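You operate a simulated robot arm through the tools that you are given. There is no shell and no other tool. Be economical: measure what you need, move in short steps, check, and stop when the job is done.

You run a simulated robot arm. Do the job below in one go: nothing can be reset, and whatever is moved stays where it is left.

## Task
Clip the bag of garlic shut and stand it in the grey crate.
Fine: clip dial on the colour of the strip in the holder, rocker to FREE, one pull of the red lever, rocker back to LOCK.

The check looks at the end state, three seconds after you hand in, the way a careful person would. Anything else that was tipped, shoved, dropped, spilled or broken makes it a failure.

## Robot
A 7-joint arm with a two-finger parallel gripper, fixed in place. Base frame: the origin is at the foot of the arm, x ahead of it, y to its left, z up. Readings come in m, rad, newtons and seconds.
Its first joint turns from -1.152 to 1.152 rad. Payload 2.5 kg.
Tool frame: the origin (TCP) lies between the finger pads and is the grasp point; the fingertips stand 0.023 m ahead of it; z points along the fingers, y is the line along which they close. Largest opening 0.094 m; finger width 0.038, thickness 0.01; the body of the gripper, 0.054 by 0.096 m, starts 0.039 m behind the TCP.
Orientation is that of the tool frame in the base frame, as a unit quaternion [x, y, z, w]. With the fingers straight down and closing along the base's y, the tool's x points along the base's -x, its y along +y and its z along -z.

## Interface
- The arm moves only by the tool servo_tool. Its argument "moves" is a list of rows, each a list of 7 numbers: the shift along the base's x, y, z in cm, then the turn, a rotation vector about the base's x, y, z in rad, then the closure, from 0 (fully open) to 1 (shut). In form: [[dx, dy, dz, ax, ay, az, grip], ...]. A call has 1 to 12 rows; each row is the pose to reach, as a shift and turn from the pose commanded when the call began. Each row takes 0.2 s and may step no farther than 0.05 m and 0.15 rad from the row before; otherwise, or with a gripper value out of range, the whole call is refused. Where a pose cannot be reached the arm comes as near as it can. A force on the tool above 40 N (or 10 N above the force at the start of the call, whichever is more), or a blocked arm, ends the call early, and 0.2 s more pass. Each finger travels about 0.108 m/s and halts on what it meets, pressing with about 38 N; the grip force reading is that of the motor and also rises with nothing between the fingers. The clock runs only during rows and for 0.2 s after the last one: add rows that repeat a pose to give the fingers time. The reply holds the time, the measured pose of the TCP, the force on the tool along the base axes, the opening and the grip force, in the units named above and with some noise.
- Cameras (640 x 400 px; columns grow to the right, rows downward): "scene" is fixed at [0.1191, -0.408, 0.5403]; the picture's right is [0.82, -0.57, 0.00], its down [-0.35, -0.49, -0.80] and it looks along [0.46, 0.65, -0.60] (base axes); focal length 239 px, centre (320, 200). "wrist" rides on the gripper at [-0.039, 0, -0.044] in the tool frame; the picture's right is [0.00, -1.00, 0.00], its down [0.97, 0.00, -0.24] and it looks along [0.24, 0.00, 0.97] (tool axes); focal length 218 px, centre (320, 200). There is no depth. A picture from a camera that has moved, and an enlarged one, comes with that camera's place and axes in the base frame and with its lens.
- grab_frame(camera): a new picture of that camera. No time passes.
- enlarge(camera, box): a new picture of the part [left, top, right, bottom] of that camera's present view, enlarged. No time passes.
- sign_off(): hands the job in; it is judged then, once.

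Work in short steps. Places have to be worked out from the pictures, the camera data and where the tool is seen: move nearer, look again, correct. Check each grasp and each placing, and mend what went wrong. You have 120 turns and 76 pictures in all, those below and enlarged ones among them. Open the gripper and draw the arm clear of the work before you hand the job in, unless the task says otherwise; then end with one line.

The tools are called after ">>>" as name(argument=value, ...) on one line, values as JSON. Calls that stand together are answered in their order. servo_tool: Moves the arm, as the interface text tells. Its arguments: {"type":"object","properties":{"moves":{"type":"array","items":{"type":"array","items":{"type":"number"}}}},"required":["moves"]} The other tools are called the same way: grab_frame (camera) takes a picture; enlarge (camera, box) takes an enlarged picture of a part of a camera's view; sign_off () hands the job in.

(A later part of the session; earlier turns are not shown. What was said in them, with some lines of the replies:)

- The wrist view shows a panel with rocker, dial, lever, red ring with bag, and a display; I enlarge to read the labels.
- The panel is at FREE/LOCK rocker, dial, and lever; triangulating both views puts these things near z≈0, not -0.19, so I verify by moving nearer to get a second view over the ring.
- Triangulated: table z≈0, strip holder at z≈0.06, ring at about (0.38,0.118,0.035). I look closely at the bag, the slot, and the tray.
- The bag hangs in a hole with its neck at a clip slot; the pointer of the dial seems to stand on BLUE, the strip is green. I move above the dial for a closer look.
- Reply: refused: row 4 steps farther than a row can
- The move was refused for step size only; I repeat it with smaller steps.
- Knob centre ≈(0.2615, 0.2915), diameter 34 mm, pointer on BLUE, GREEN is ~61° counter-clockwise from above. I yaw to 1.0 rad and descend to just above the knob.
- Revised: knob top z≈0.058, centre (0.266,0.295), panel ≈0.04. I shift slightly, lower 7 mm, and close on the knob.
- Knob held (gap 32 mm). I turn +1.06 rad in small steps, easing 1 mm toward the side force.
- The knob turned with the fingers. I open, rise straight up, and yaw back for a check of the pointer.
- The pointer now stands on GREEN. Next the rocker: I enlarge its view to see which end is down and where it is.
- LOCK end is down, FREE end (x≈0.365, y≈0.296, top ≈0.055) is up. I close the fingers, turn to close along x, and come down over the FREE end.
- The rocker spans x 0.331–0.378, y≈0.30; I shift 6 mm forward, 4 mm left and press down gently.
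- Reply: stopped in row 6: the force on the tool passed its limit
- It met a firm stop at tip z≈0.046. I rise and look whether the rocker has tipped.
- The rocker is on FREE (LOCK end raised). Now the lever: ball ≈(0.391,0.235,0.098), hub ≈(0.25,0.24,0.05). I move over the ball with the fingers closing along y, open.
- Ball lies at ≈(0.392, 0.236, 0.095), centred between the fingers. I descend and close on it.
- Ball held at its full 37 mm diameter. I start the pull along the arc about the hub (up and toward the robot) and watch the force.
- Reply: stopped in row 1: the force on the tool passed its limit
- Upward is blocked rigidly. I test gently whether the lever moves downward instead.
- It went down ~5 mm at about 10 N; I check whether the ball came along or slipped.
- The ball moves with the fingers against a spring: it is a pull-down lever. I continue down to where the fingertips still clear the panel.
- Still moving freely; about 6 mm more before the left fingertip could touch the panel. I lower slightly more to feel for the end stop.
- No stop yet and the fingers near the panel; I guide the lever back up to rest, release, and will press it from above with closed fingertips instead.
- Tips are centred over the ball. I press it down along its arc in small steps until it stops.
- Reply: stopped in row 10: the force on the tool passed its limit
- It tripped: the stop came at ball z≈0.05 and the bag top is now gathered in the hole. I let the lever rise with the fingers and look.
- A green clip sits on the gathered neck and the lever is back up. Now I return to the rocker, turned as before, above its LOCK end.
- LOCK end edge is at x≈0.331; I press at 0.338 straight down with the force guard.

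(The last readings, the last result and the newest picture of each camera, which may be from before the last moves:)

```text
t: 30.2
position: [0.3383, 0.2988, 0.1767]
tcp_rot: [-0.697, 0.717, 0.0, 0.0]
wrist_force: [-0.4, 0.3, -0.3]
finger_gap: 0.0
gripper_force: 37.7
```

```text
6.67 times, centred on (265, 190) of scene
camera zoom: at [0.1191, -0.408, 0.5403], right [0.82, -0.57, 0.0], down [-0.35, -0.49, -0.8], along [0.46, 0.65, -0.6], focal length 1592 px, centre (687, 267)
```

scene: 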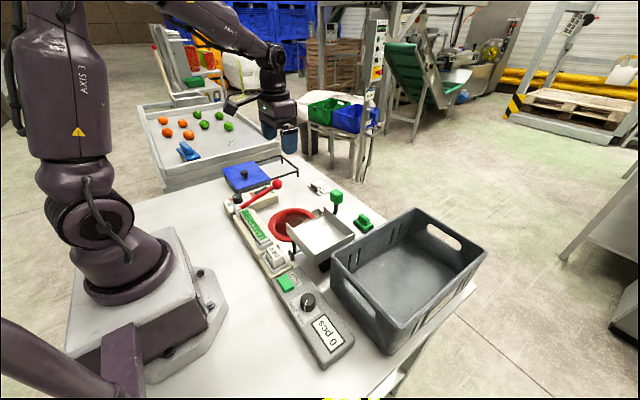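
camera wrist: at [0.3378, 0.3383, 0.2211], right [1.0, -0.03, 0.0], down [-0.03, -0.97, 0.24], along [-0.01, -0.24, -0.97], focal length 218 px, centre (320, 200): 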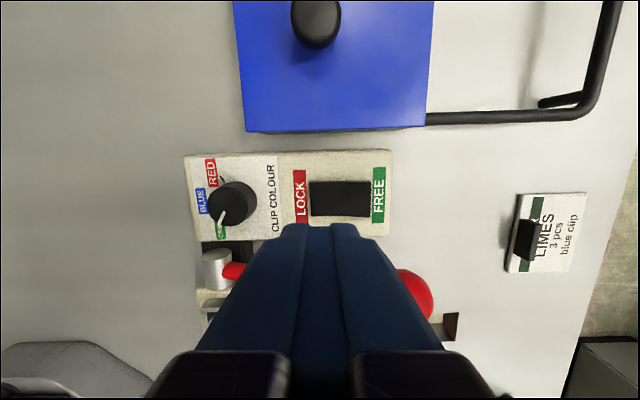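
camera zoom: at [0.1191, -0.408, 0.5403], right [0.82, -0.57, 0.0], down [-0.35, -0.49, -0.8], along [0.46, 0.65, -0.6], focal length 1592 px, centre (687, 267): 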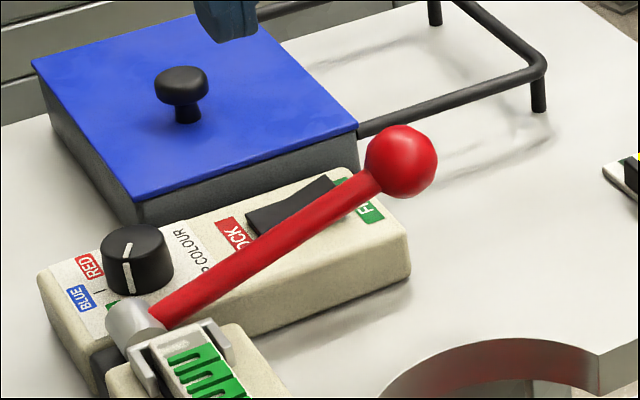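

Rocker is back on LOCK, dial on GREEN, lever at rest. Now I move over the hole to see the clipped bag.

>>> servo_tool(moves=[[0, -1.5, 1, 0, 0, -0.14, 0.6], [0, -3, 2, 0, 0, -0.28, 0.3], [0, -4.5, 3, 0, 0, -0.42, 0], [0, -6, 3, 0, 0, -0.56, 0], [0, -8, 3, 0, 0, -0.7, 0], [0.5, -10, 3, 0, 0, -0.84, 0], [1, -12, 3, 0, 0, -0.98, 0], [1.5, -14, 3, 0, 0, -1.12, 0], [2, -16, 3, 0, 0, -1.26, 0], [2.5, -18, 3, 0, 0, -1.4, 0], [2.5, -18, 3, 0, 0, -1.54, 0]])

>>> grab_frame(camera="wrist")

>>> enlarge(camera="wrist", box=[240, 80, 400, 200])

```text
t: 32.6
position: [0.3632, 0.1201, 0.2063]
tcp_rot: [0.001, 1.0, 0.0, 0.002]
wrist_force: [0.4, -0.6, 0.3]
finger_gap: 0.0938
gripper_force: 0.2
```

```text
34 pictures are left
camera wrist: at [0.4017, 0.1195, 0.2506], right [0.0, -1.0, 0.0], down [-0.97, 0.0, 0.24], along [-0.24, 0.0, -0.97], focal length 218 px, centre (320, 200)
```

wrist: 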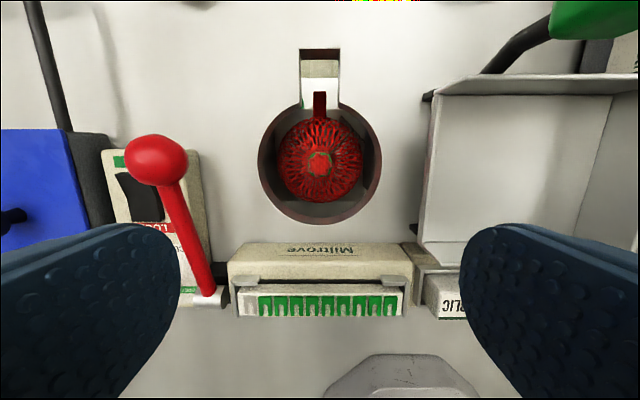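

```text
3.33 times, centred on (320, 140) of wrist
camera zoom: at [0.4017, 0.1195, 0.2506], right [0.0, -1.0, 0.0], down [-0.97, 0.0, 0.24], along [-0.24, 0.0, -0.97], focal length 728 px, centre (320, 400)
```

zoom: 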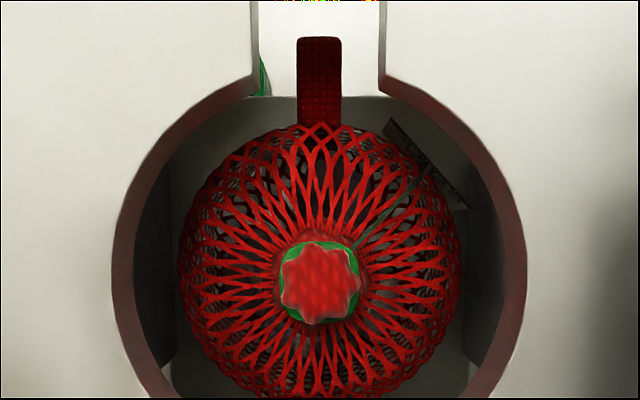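

The clipped tuft's top is at ≈(0.379,0.1195,-0.024), bag standing on a shelf below the hole (Ø≈0.14). I centre over it and descend part-way with fingers half open.

>>> servo_tool(moves=[[1.6, 0, -4, 0, 0, 0, 0.35], [1.6, 0, -8, 0, 0, 0, 0.45], [1.6, 0, -12, 0, 0, 0, 0.45], [1.6, 0, -16, 0, 0, 0, 0.45], [1.6, 0, -18, 0, 0, 0, 0.45]])

>>> grab_frame(camera="wrist")

>>> enlarge(camera="scene", box=[240, 130, 400, 260])

```text
t: 33.8
position: [0.3792, 0.1191, 0.0265]
tcp_rot: [0.0, 1.0, 0.0, 0.002]
wrist_force: [0.3, -0.7, 0.6]
finger_gap: 0.0518
gripper_force: 0.1
```

```text
32 pictures are left
camera wrist: at [0.418, 0.1189, 0.0724], right [0.0, -1.0, 0.0], down [-0.97, 0.0, 0.24], along [-0.24, 0.0, -0.97], focal length 218 px, centre (320, 200)
```

wrist: 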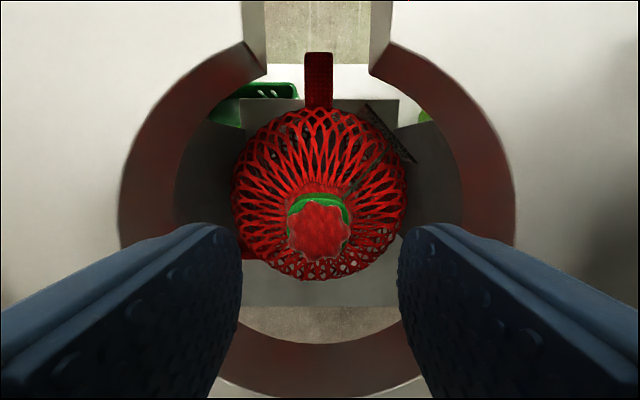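

```text
3.08 times, centred on (320, 195) of scene
camera zoom: at [0.1191, -0.408, 0.5403], right [0.82, -0.57, 0.0], down [-0.35, -0.49, -0.8], along [0.46, 0.65, -0.6], focal length 735 px, centre (320, 215)
```

zoom: 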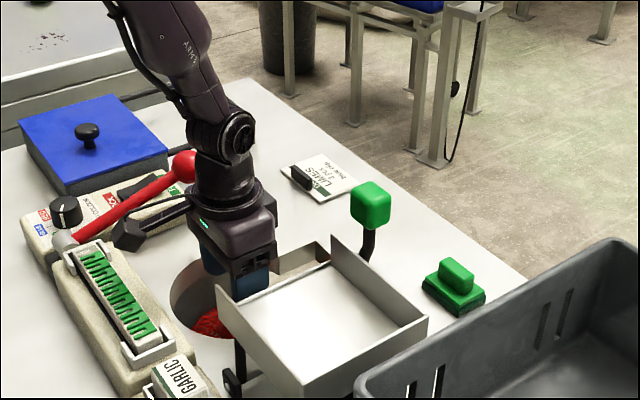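

Tuft is centred between the fingers at z≈-0.02. I descend to grip the neck around the clip and close.

>>> servo_tool(moves=[[0.2, 0, -2.5, 0, 0, 0, 0.45], [0.2, 0, -4.5, 0, 0, 0, 0.45], [0.2, 0, -6.1, 0, 0, 0, 0.45], [0.2, 0, -6.1, 0, 0, 0, 0.7], [0.2, 0, -6.1, 0, 0, 0, 0.85], [0.2, 0, -6.1, 0, 0, 0, 0.9]])

>>> grab_frame(camera="wrist")

```text
t: 34.4
position: [0.3818, 0.1184, -0.0139]
tcp_rot: [0.0, 1.0, -0.001, -0.003]
wrist_force: [-1.4, -1.1, 7.9]
finger_gap: 0.0516
gripper_force: 0.1
stopped in row 3: the force on the tool passed its limit (the readings are from after the stop); the commanded pose is now the measured one
```

```text
30 pictures are left
camera wrist: at [0.4199, 0.1192, 0.0294], right [0.0, -1.0, 0.0], down [-0.97, 0.0, 0.25], along [-0.25, 0.0, -0.97], focal length 218 px, centre (320, 200)
```

wrist: 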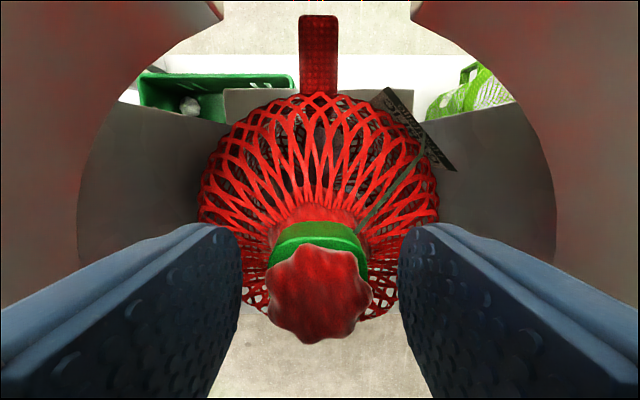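

The tips touched something (bag shoulder, likely) at tip z≈-0.037, already level with the clip. I back off 1 mm and close here.

>>> servo_tool(moves=[[0, 0, 0.1, 0, 0, 0, 0.45], [0, 0, 0.1, 0, 0, 0, 0.65], [0, 0, 0.1, 0, 0, 0, 0.85], [0, 0, 0.1, 0, 0, 0, 0.9], [0, 0, 0.1, 0, 0, 0, 0.9]])

>>> grab_frame(camera="wrist")

>>> enlarge(camera="scene", box=[240, 130, 400, 260])

```text
t: 35.6
position: [0.3815, 0.1199, -0.0143]
tcp_rot: [0.0, 1.0, -0.001, -0.003]
wrist_force: [-0.9, -0.8, -1.4]
finger_gap: 0.0323
gripper_force: 37.8
```

```text
29 pictures are left
camera wrist: at [0.4199, 0.1189, 0.0304], right [0.0, -1.0, 0.0], down [-0.97, 0.0, 0.25], along [-0.25, 0.0, -0.97], focal length 218 px, centre (320, 200)
```

wrist: 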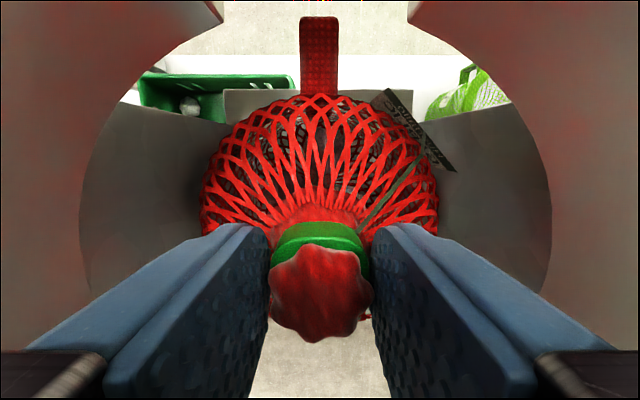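

```text
3.08 times, centred on (320, 195) of scene
camera zoom: at [0.1191, -0.408, 0.5403], right [0.82, -0.57, 0.0], down [-0.35, -0.49, -0.8], along [0.46, 0.65, -0.6], focal length 735 px, centre (320, 215)
```

zoom: 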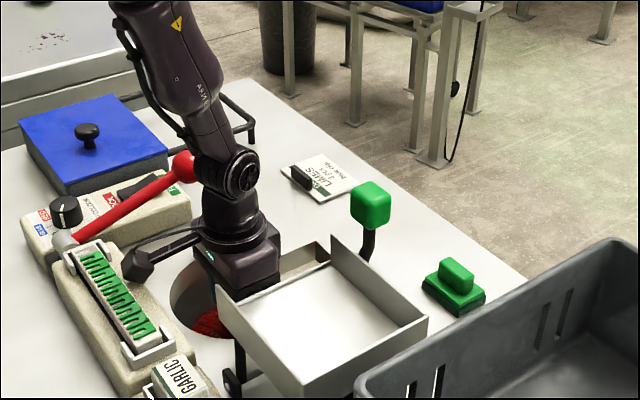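

Grip on clip and tuft (gap 32 mm). I lift 3 cm straight up and check that the bag follows.

>>> servo_tool(moves=[[0, 0, 0.7, 0, 0, 0, 0.95], [0, 0, 1.5, 0, 0, 0, 0.95], [0, 0, 2.3, 0, 0, 0, 0.95], [0, 0, 3.0, 0, 0, 0, 0.95], [0, 0, 3.0, 0, 0, 0, 0.95]])

>>> grab_frame(camera="wrist")

```text
t: 36.8
position: [0.381, 0.1187, 0.0168]
tcp_rot: [-0.001, 1.0, -0.001, -0.004]
wrist_force: [-0.3, -0.3, -2.2]
finger_gap: 0.0321
gripper_force: 37.6
```

```text
27 pictures are left
camera wrist: at [0.42, 0.1186, 0.0603], right [0.0, -1.0, 0.0], down [-0.97, 0.0, 0.25], along [-0.25, 0.0, -0.97], focal length 218 px, centre (320, 200)
```

wrist: 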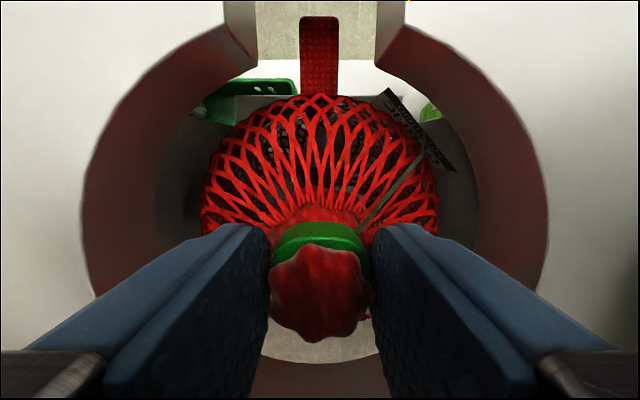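

The bag and its side tab come along, tab lined up with the slot. I keep lifting straight up slowly.

>>> servo_tool(moves=[[0, 0, 1.3, 0, 0, 0, 0.95], [0, 0, 2.6, 0, 0, 0, 0.95], [0, 0, 3.9, 0, 0, 0, 0.95], [0, 0, 5.2, 0, 0, 0, 0.95], [0, 0, 6.5, 0, 0, 0, 0.95], [0, 0, 7.8, 0, 0, 0, 0.95], [0, 0, 9.1, 0, 0, 0, 0.95], [0, 0, 10.4, 0, 0, 0, 0.95], [0, 0, 10.4, 0, 0, 0, 0.95]])

>>> grab_frame(camera="scene")

>>> grab_frame(camera="wrist")

```text
t: 38.8
position: [0.3794, 0.1202, 0.1201]
tcp_rot: [0.0, 1.0, -0.001, -0.003]
wrist_force: [-0.4, 0.3, -1.5]
finger_gap: 0.0322
gripper_force: 37.6
```

```text
26 pictures are left
```

scene: 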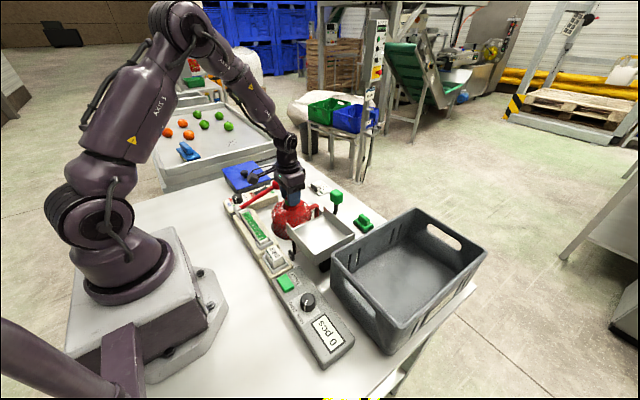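

```text
25 pictures are left
camera wrist: at [0.4192, 0.1189, 0.1638], right [0.0, -1.0, 0.0], down [-0.97, 0.0, 0.25], along [-0.25, 0.0, -0.97], focal length 218 px, centre (320, 200)
```

wrist: 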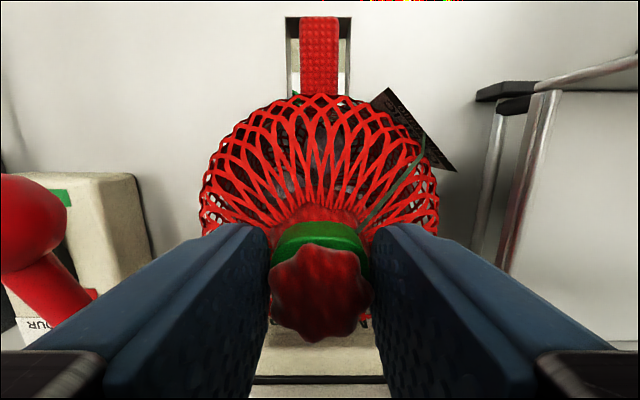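

Bag is clear of most of the hole. I continue up to TCP z≈0.30 and check its full length.

>>> servo_tool(moves=[[0, 0, 2, 0, 0, 0, 0.95], [0, 0, 4, 0, 0, 0, 0.95], [0, 0, 6, 0, 0, 0, 0.95], [0, 0, 8.5, 0, 0, 0, 0.95], [0, 0, 11, 0, 0, 0, 0.95], [0, 0, 14, 0, 0, 0, 0.95], [0, 0, 17, 0, 0, 0, 0.95], [0, 0, 19, 0, 0, 0, 0.95], [0, 0, 19, 0, 0, 0, 0.95]])

>>> grab_frame(camera="scene")

>>> grab_frame(camera="wrist")

```text
t: 40.8
position: [0.3817, 0.1206, 0.3099]
tcp_rot: [0.0, 1.0, 0.0, -0.004]
wrist_force: [-0.1, -0.2, -1.3]
finger_gap: 0.0325
gripper_force: 37.7
```

```text
24 pictures are left
```

scene: 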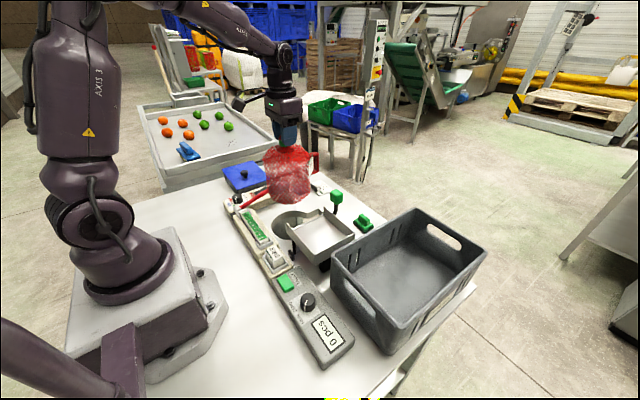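

```text
23 pictures are left
camera wrist: at [0.4205, 0.1206, 0.3537], right [0.0, -1.0, 0.0], down [-0.97, 0.0, 0.25], along [-0.25, 0.0, -0.97], focal length 218 px, centre (320, 200)
```

wrist: 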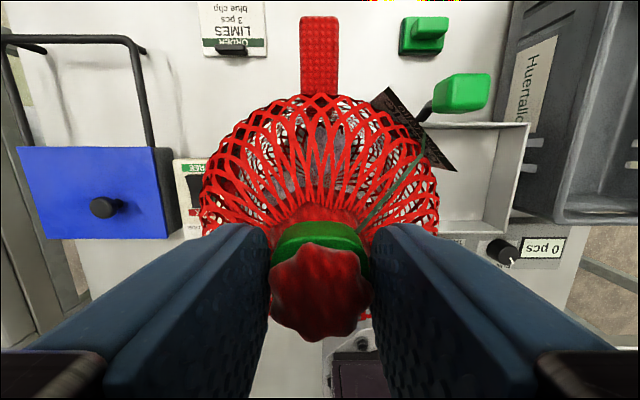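

>>> enlarge(camera="scene", box=[220, 110, 360, 220])

>>> enlarge(camera="scene", box=[320, 195, 500, 365])

```text
3.64 times, centred on (290, 165) of scene
camera zoom: at [0.1191, -0.408, 0.5403], right [0.82, -0.57, 0.0], down [-0.35, -0.49, -0.8], along [0.46, 0.65, -0.6], focal length 868 px, centre (429, 327)
```

zoom: 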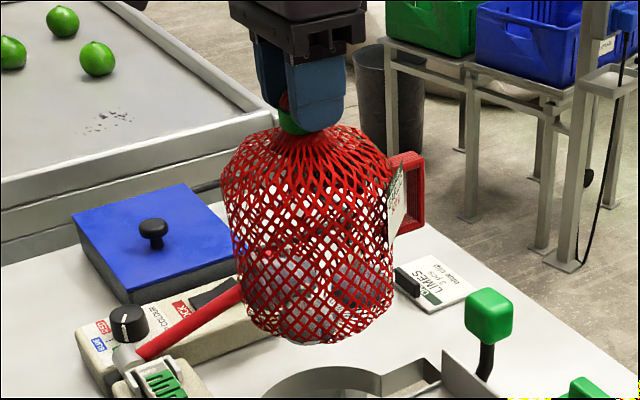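

```text
2.35 times, centred on (410, 280) of scene
camera zoom: at [0.1191, -0.408, 0.5403], right [0.82, -0.57, 0.0], down [-0.35, -0.49, -0.8], along [0.46, 0.65, -0.6], focal length 562 px, centre (108, 12)
```

zoom: 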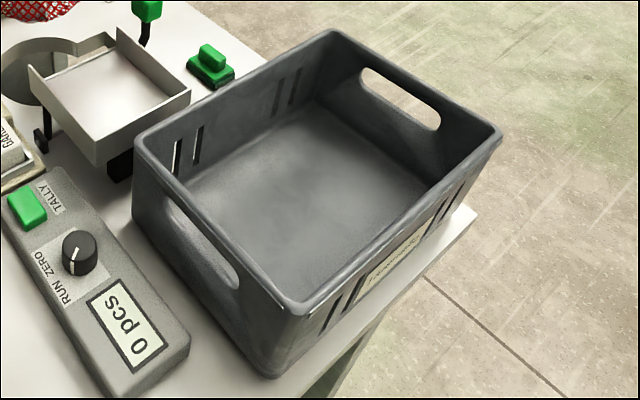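

The bag (with a side handle) hangs about 0.18 m below the TCP; crate rim ≈ z 0.127, spans x 0.34–0.635, y −0.14…−0.33. I raise 4 cm and carry it sideways to y≈−0.235 in small steps.

>>> servo_tool(moves=[[0, 0, 2, 0, 0, 0, 0.95], [0, 0, 4, 0, 0, 0, 0.95], [0, -3.5, 4, 0, 0, 0, 0.95], [0, -7, 4, 0, 0, 0, 0.95], [0, -10.5, 4, 0, 0, 0, 0.95], [0, -14, 4, 0, 0, 0, 0.95], [0, -17.5, 4, 0, 0, 0, 0.95], [0, -21, 4, 0, 0, 0, 0.95], [0, -24.5, 4, 0, 0, 0, 0.95], [0, -28, 4, 0, 0, 0, 0.95], [0, -31.5, 4, 0, 0, 0, 0.95], [0, -35.5, 4, 0, 0, 0, 0.95]])

>>> servo_tool(moves=[[2, 0, 0, 0, 0, 0, 0.95], [4, 0, 0, 0, 0, 0, 0.95], [5, 0, 0, 0, 0, 0, 0.95], [5, 0, 0, 0, 0, 0, 0.95]])

>>> grab_frame(camera="wrist")

>>> grab_frame(camera="scene")

```text
t: 43.4
position: [0.3828, -0.2358, 0.3516]
tcp_rot: [-0.001, 1.0, -0.001, -0.003]
wrist_force: [0.9, 0.2, -2.0]
finger_gap: 0.0322
gripper_force: 38.2
```

```text
t: 44.4
position: [0.4318, -0.2341, 0.3499]
tcp_rot: [-0.001, 1.0, 0.0, -0.004]
wrist_force: [0.3, -0.4, -1.9]
finger_gap: 0.0323
gripper_force: 37.6
```

```text
20 pictures are left
camera wrist: at [0.4711, -0.2346, 0.3937], right [0.0, -1.0, 0.0], down [-0.97, 0.0, 0.25], along [-0.25, 0.0, -0.97], focal length 218 px, centre (320, 200)
```

wrist: 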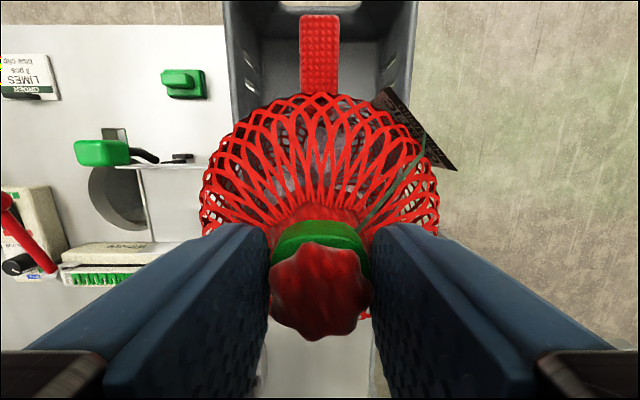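

```text
19 pictures are left
```

scene: 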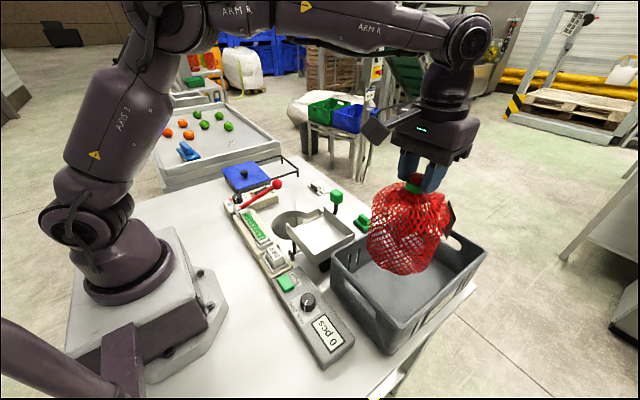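

The bag is centred over the crate across y. I shift 1 cm forward and lower until its bottom is just inside the rim, then look.

>>> servo_tool(moves=[[0.5, 0, 0, 0, 0, 0, 0.95], [1, 0, -1, 0, 0, 0, 0.95], [1, 0, -2.5, 0, 0, 0, 0.95], [1, 0, -4, 0, 0, 0, 0.95], [1, 0, -5.5, 0, 0, 0, 0.95], [1, 0, -7, 0, 0, 0, 0.95], [1, 0, -7, 0, 0, 0, 0.95]])

>>> enlarge(camera="scene", box=[310, 140, 510, 360])

>>> grab_frame(camera="wrist")

```text
t: 46.0
position: [0.4412, -0.2362, 0.2797]
tcp_rot: [0.0, 1.0, -0.001, -0.004]
wrist_force: [-0.3, 0.3, -2.2]
finger_gap: 0.0322
gripper_force: 38.7
```

```text
1.82 times, centred on (410, 250) of scene
camera zoom: at [0.1191, -0.408, 0.5403], right [0.82, -0.57, 0.0], down [-0.35, -0.49, -0.8], along [0.46, 0.65, -0.6], focal length 434 px, centre (156, 109)
```

zoom: 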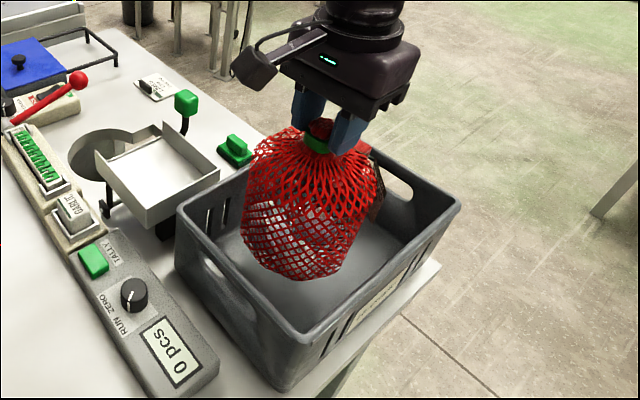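

```text
17 pictures are left
camera wrist: at [0.4808, -0.2357, 0.3246], right [0.0, -1.0, 0.0], down [-0.97, 0.0, 0.25], along [-0.25, 0.0, -0.97], focal length 218 px, centre (320, 200)
```

wrist: 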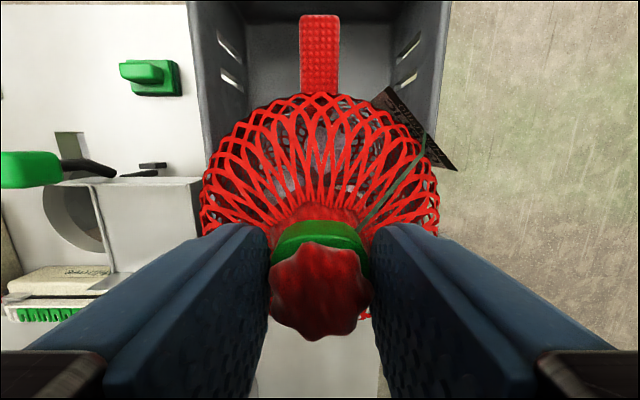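

It is centred within the crate walls. I lower further until just above the floor.

>>> servo_tool(moves=[[0, 0, -1.5, 0, 0, 0, 0.95], [0, 0, -3, 0, 0, 0, 0.95], [0, 0, -4.5, 0, 0, 0, 0.95], [0, 0, -6, 0, 0, 0, 0.95], [0, 0, -7.2, 0, 0, 0, 0.95], [0, 0, -8, 0, 0, 0, 0.95], [0, 0, -8.4, 0, 0, 0, 0.95]])

>>> enlarge(camera="scene", box=[310, 140, 510, 360])

```text
t: 47.5
position: [0.4419, -0.235, 0.2087]
tcp_rot: [0.0, 1.0, -0.004, 0.002]
wrist_force: [-2.0, 1.5, 5.5]
finger_gap: 0.0326
gripper_force: 37.8
stopped in row 7: the force on the tool passed its limit (the readings are from after the stop); the commanded pose is now the measured one
```

```text
1.82 times, centred on (410, 250) of scene
camera zoom: at [0.1191, -0.408, 0.5403], right [0.82, -0.57, 0.0], down [-0.35, -0.49, -0.8], along [0.46, 0.65, -0.6], focal length 434 px, centre (156, 109)
```

zoom: 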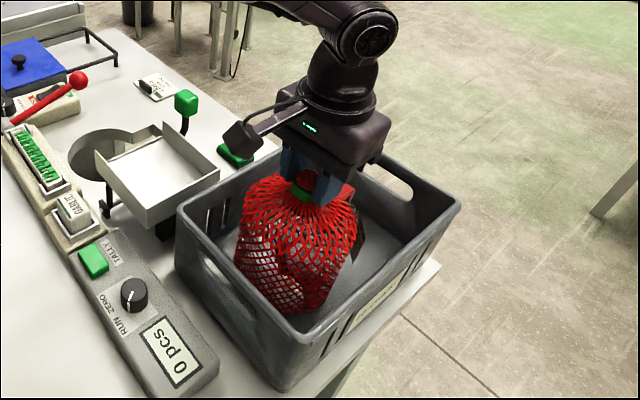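

Contact at TCP z≈0.209 matches a crate floor at z≈0.025–0.03 (bag 0.18 long). I open the fingers in place gradually and look before withdrawing.

>>> servo_tool(moves=[[0, 0, 0.05, 0, 0, 0, 0.7], [0, 0, 0.05, 0, 0, 0, 0.6], [0, 0, 0.05, 0, 0, 0, 0.5], [0, 0, 0.05, 0, 0, 0, 0.4], [0, 0, 0.05, 0, 0, 0, 0.4]])

>>> grab_frame(camera="wrist")

```text
t: 48.7
position: [0.4432, -0.236, 0.2101]
tcp_rot: [-0.002, 1.0, -0.002, 0.001]
wrist_force: [0.4, 0.1, -0.5]
finger_gap: 0.0562
gripper_force: 0.0
```

```text
15 pictures are left
camera wrist: at [0.4819, -0.2357, 0.2526], right [0.0, -1.0, 0.01], down [-0.97, 0.0, 0.24], along [-0.24, -0.01, -0.97], focal length 218 px, centre (320, 200)
```

wrist: 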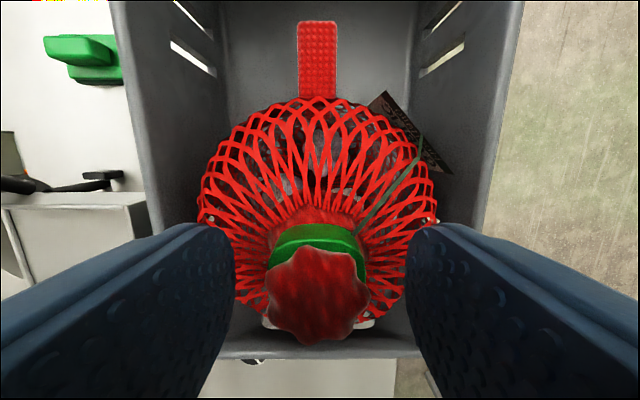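

The bag stands by itself between the walls, clear of them. I withdraw straight up and back, then check everything.

>>> servo_tool(moves=[[0, 0, 2, 0, 0, 0, 0.3], [0, 0, 5, 0, 0, 0, 0.2], [0, 0, 9, 0, 0, 0, 0], [0, 0, 13, 0, 0, 0, 0], [-4, 0, 15, 0, 0, 0, 0], [-8, 2, 16, 0, 0, 0, 0], [-11, 5, 16, 0, 0, 0, 0], [-13, 9, 16, 0, 0, 0, 0], [-13, 13, 16, 0, 0, 0, 0]])

>>> grab_frame(camera="scene")

>>> enlarge(camera="scene", box=[210, 140, 510, 360])

>>> enlarge(camera="scene", box=[230, 160, 300, 220])

```text
t: 50.7
position: [0.3148, -0.1061, 0.3688]
tcp_rot: [0.0, 1.0, -0.004, 0.001]
wrist_force: [-0.4, 0.2, 0.6]
finger_gap: 0.0938
gripper_force: 0.0
```

```text
14 pictures are left
```

scene: 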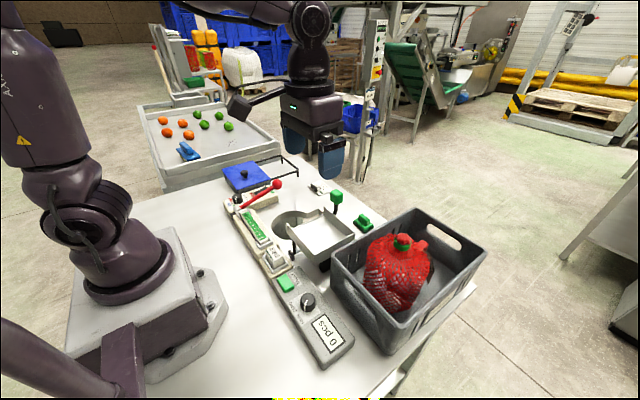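

```text
1.82 times, centred on (360, 250) of scene
camera zoom: at [0.1191, -0.4081, 0.5403], right [0.82, -0.57, 0.0], down [-0.35, -0.49, -0.8], along [0.46, 0.65, -0.6], focal length 434 px, centre (247, 109)
```

zoom: 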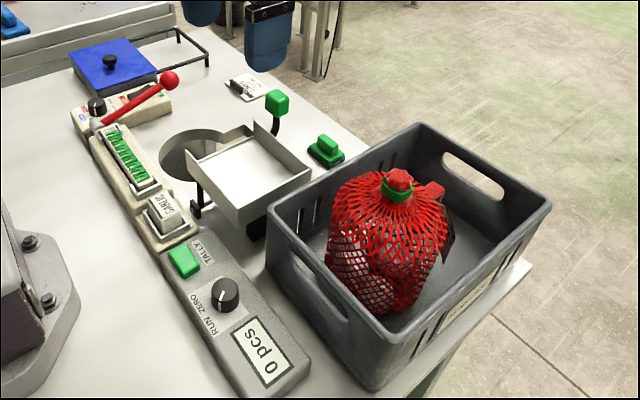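

```text
6.67 times, centred on (265, 190) of scene
camera zoom: at [0.1191, -0.4081, 0.5403], right [0.82, -0.57, 0.0], down [-0.35, -0.49, -0.8], along [0.46, 0.65, -0.6], focal length 1592 px, centre (687, 267)
```

zoom: 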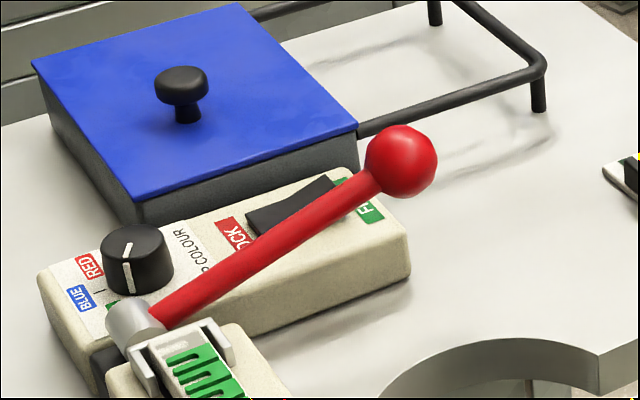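

The bag stands upright in the crate with its green clip. The dial is on GREEN, the rocker on LOCK, the lever at rest, nothing else moved and the arm is clear, so I hand in.

>>> sign_off()

```text
The job is handed in.
```

The garlic bag is clipped shut with a green clip and standing in the grey crate. The dial is on GREEN, the rocker is back on LOCK, and the lever got one full pull after a first partial press that I let back up before it tripped.
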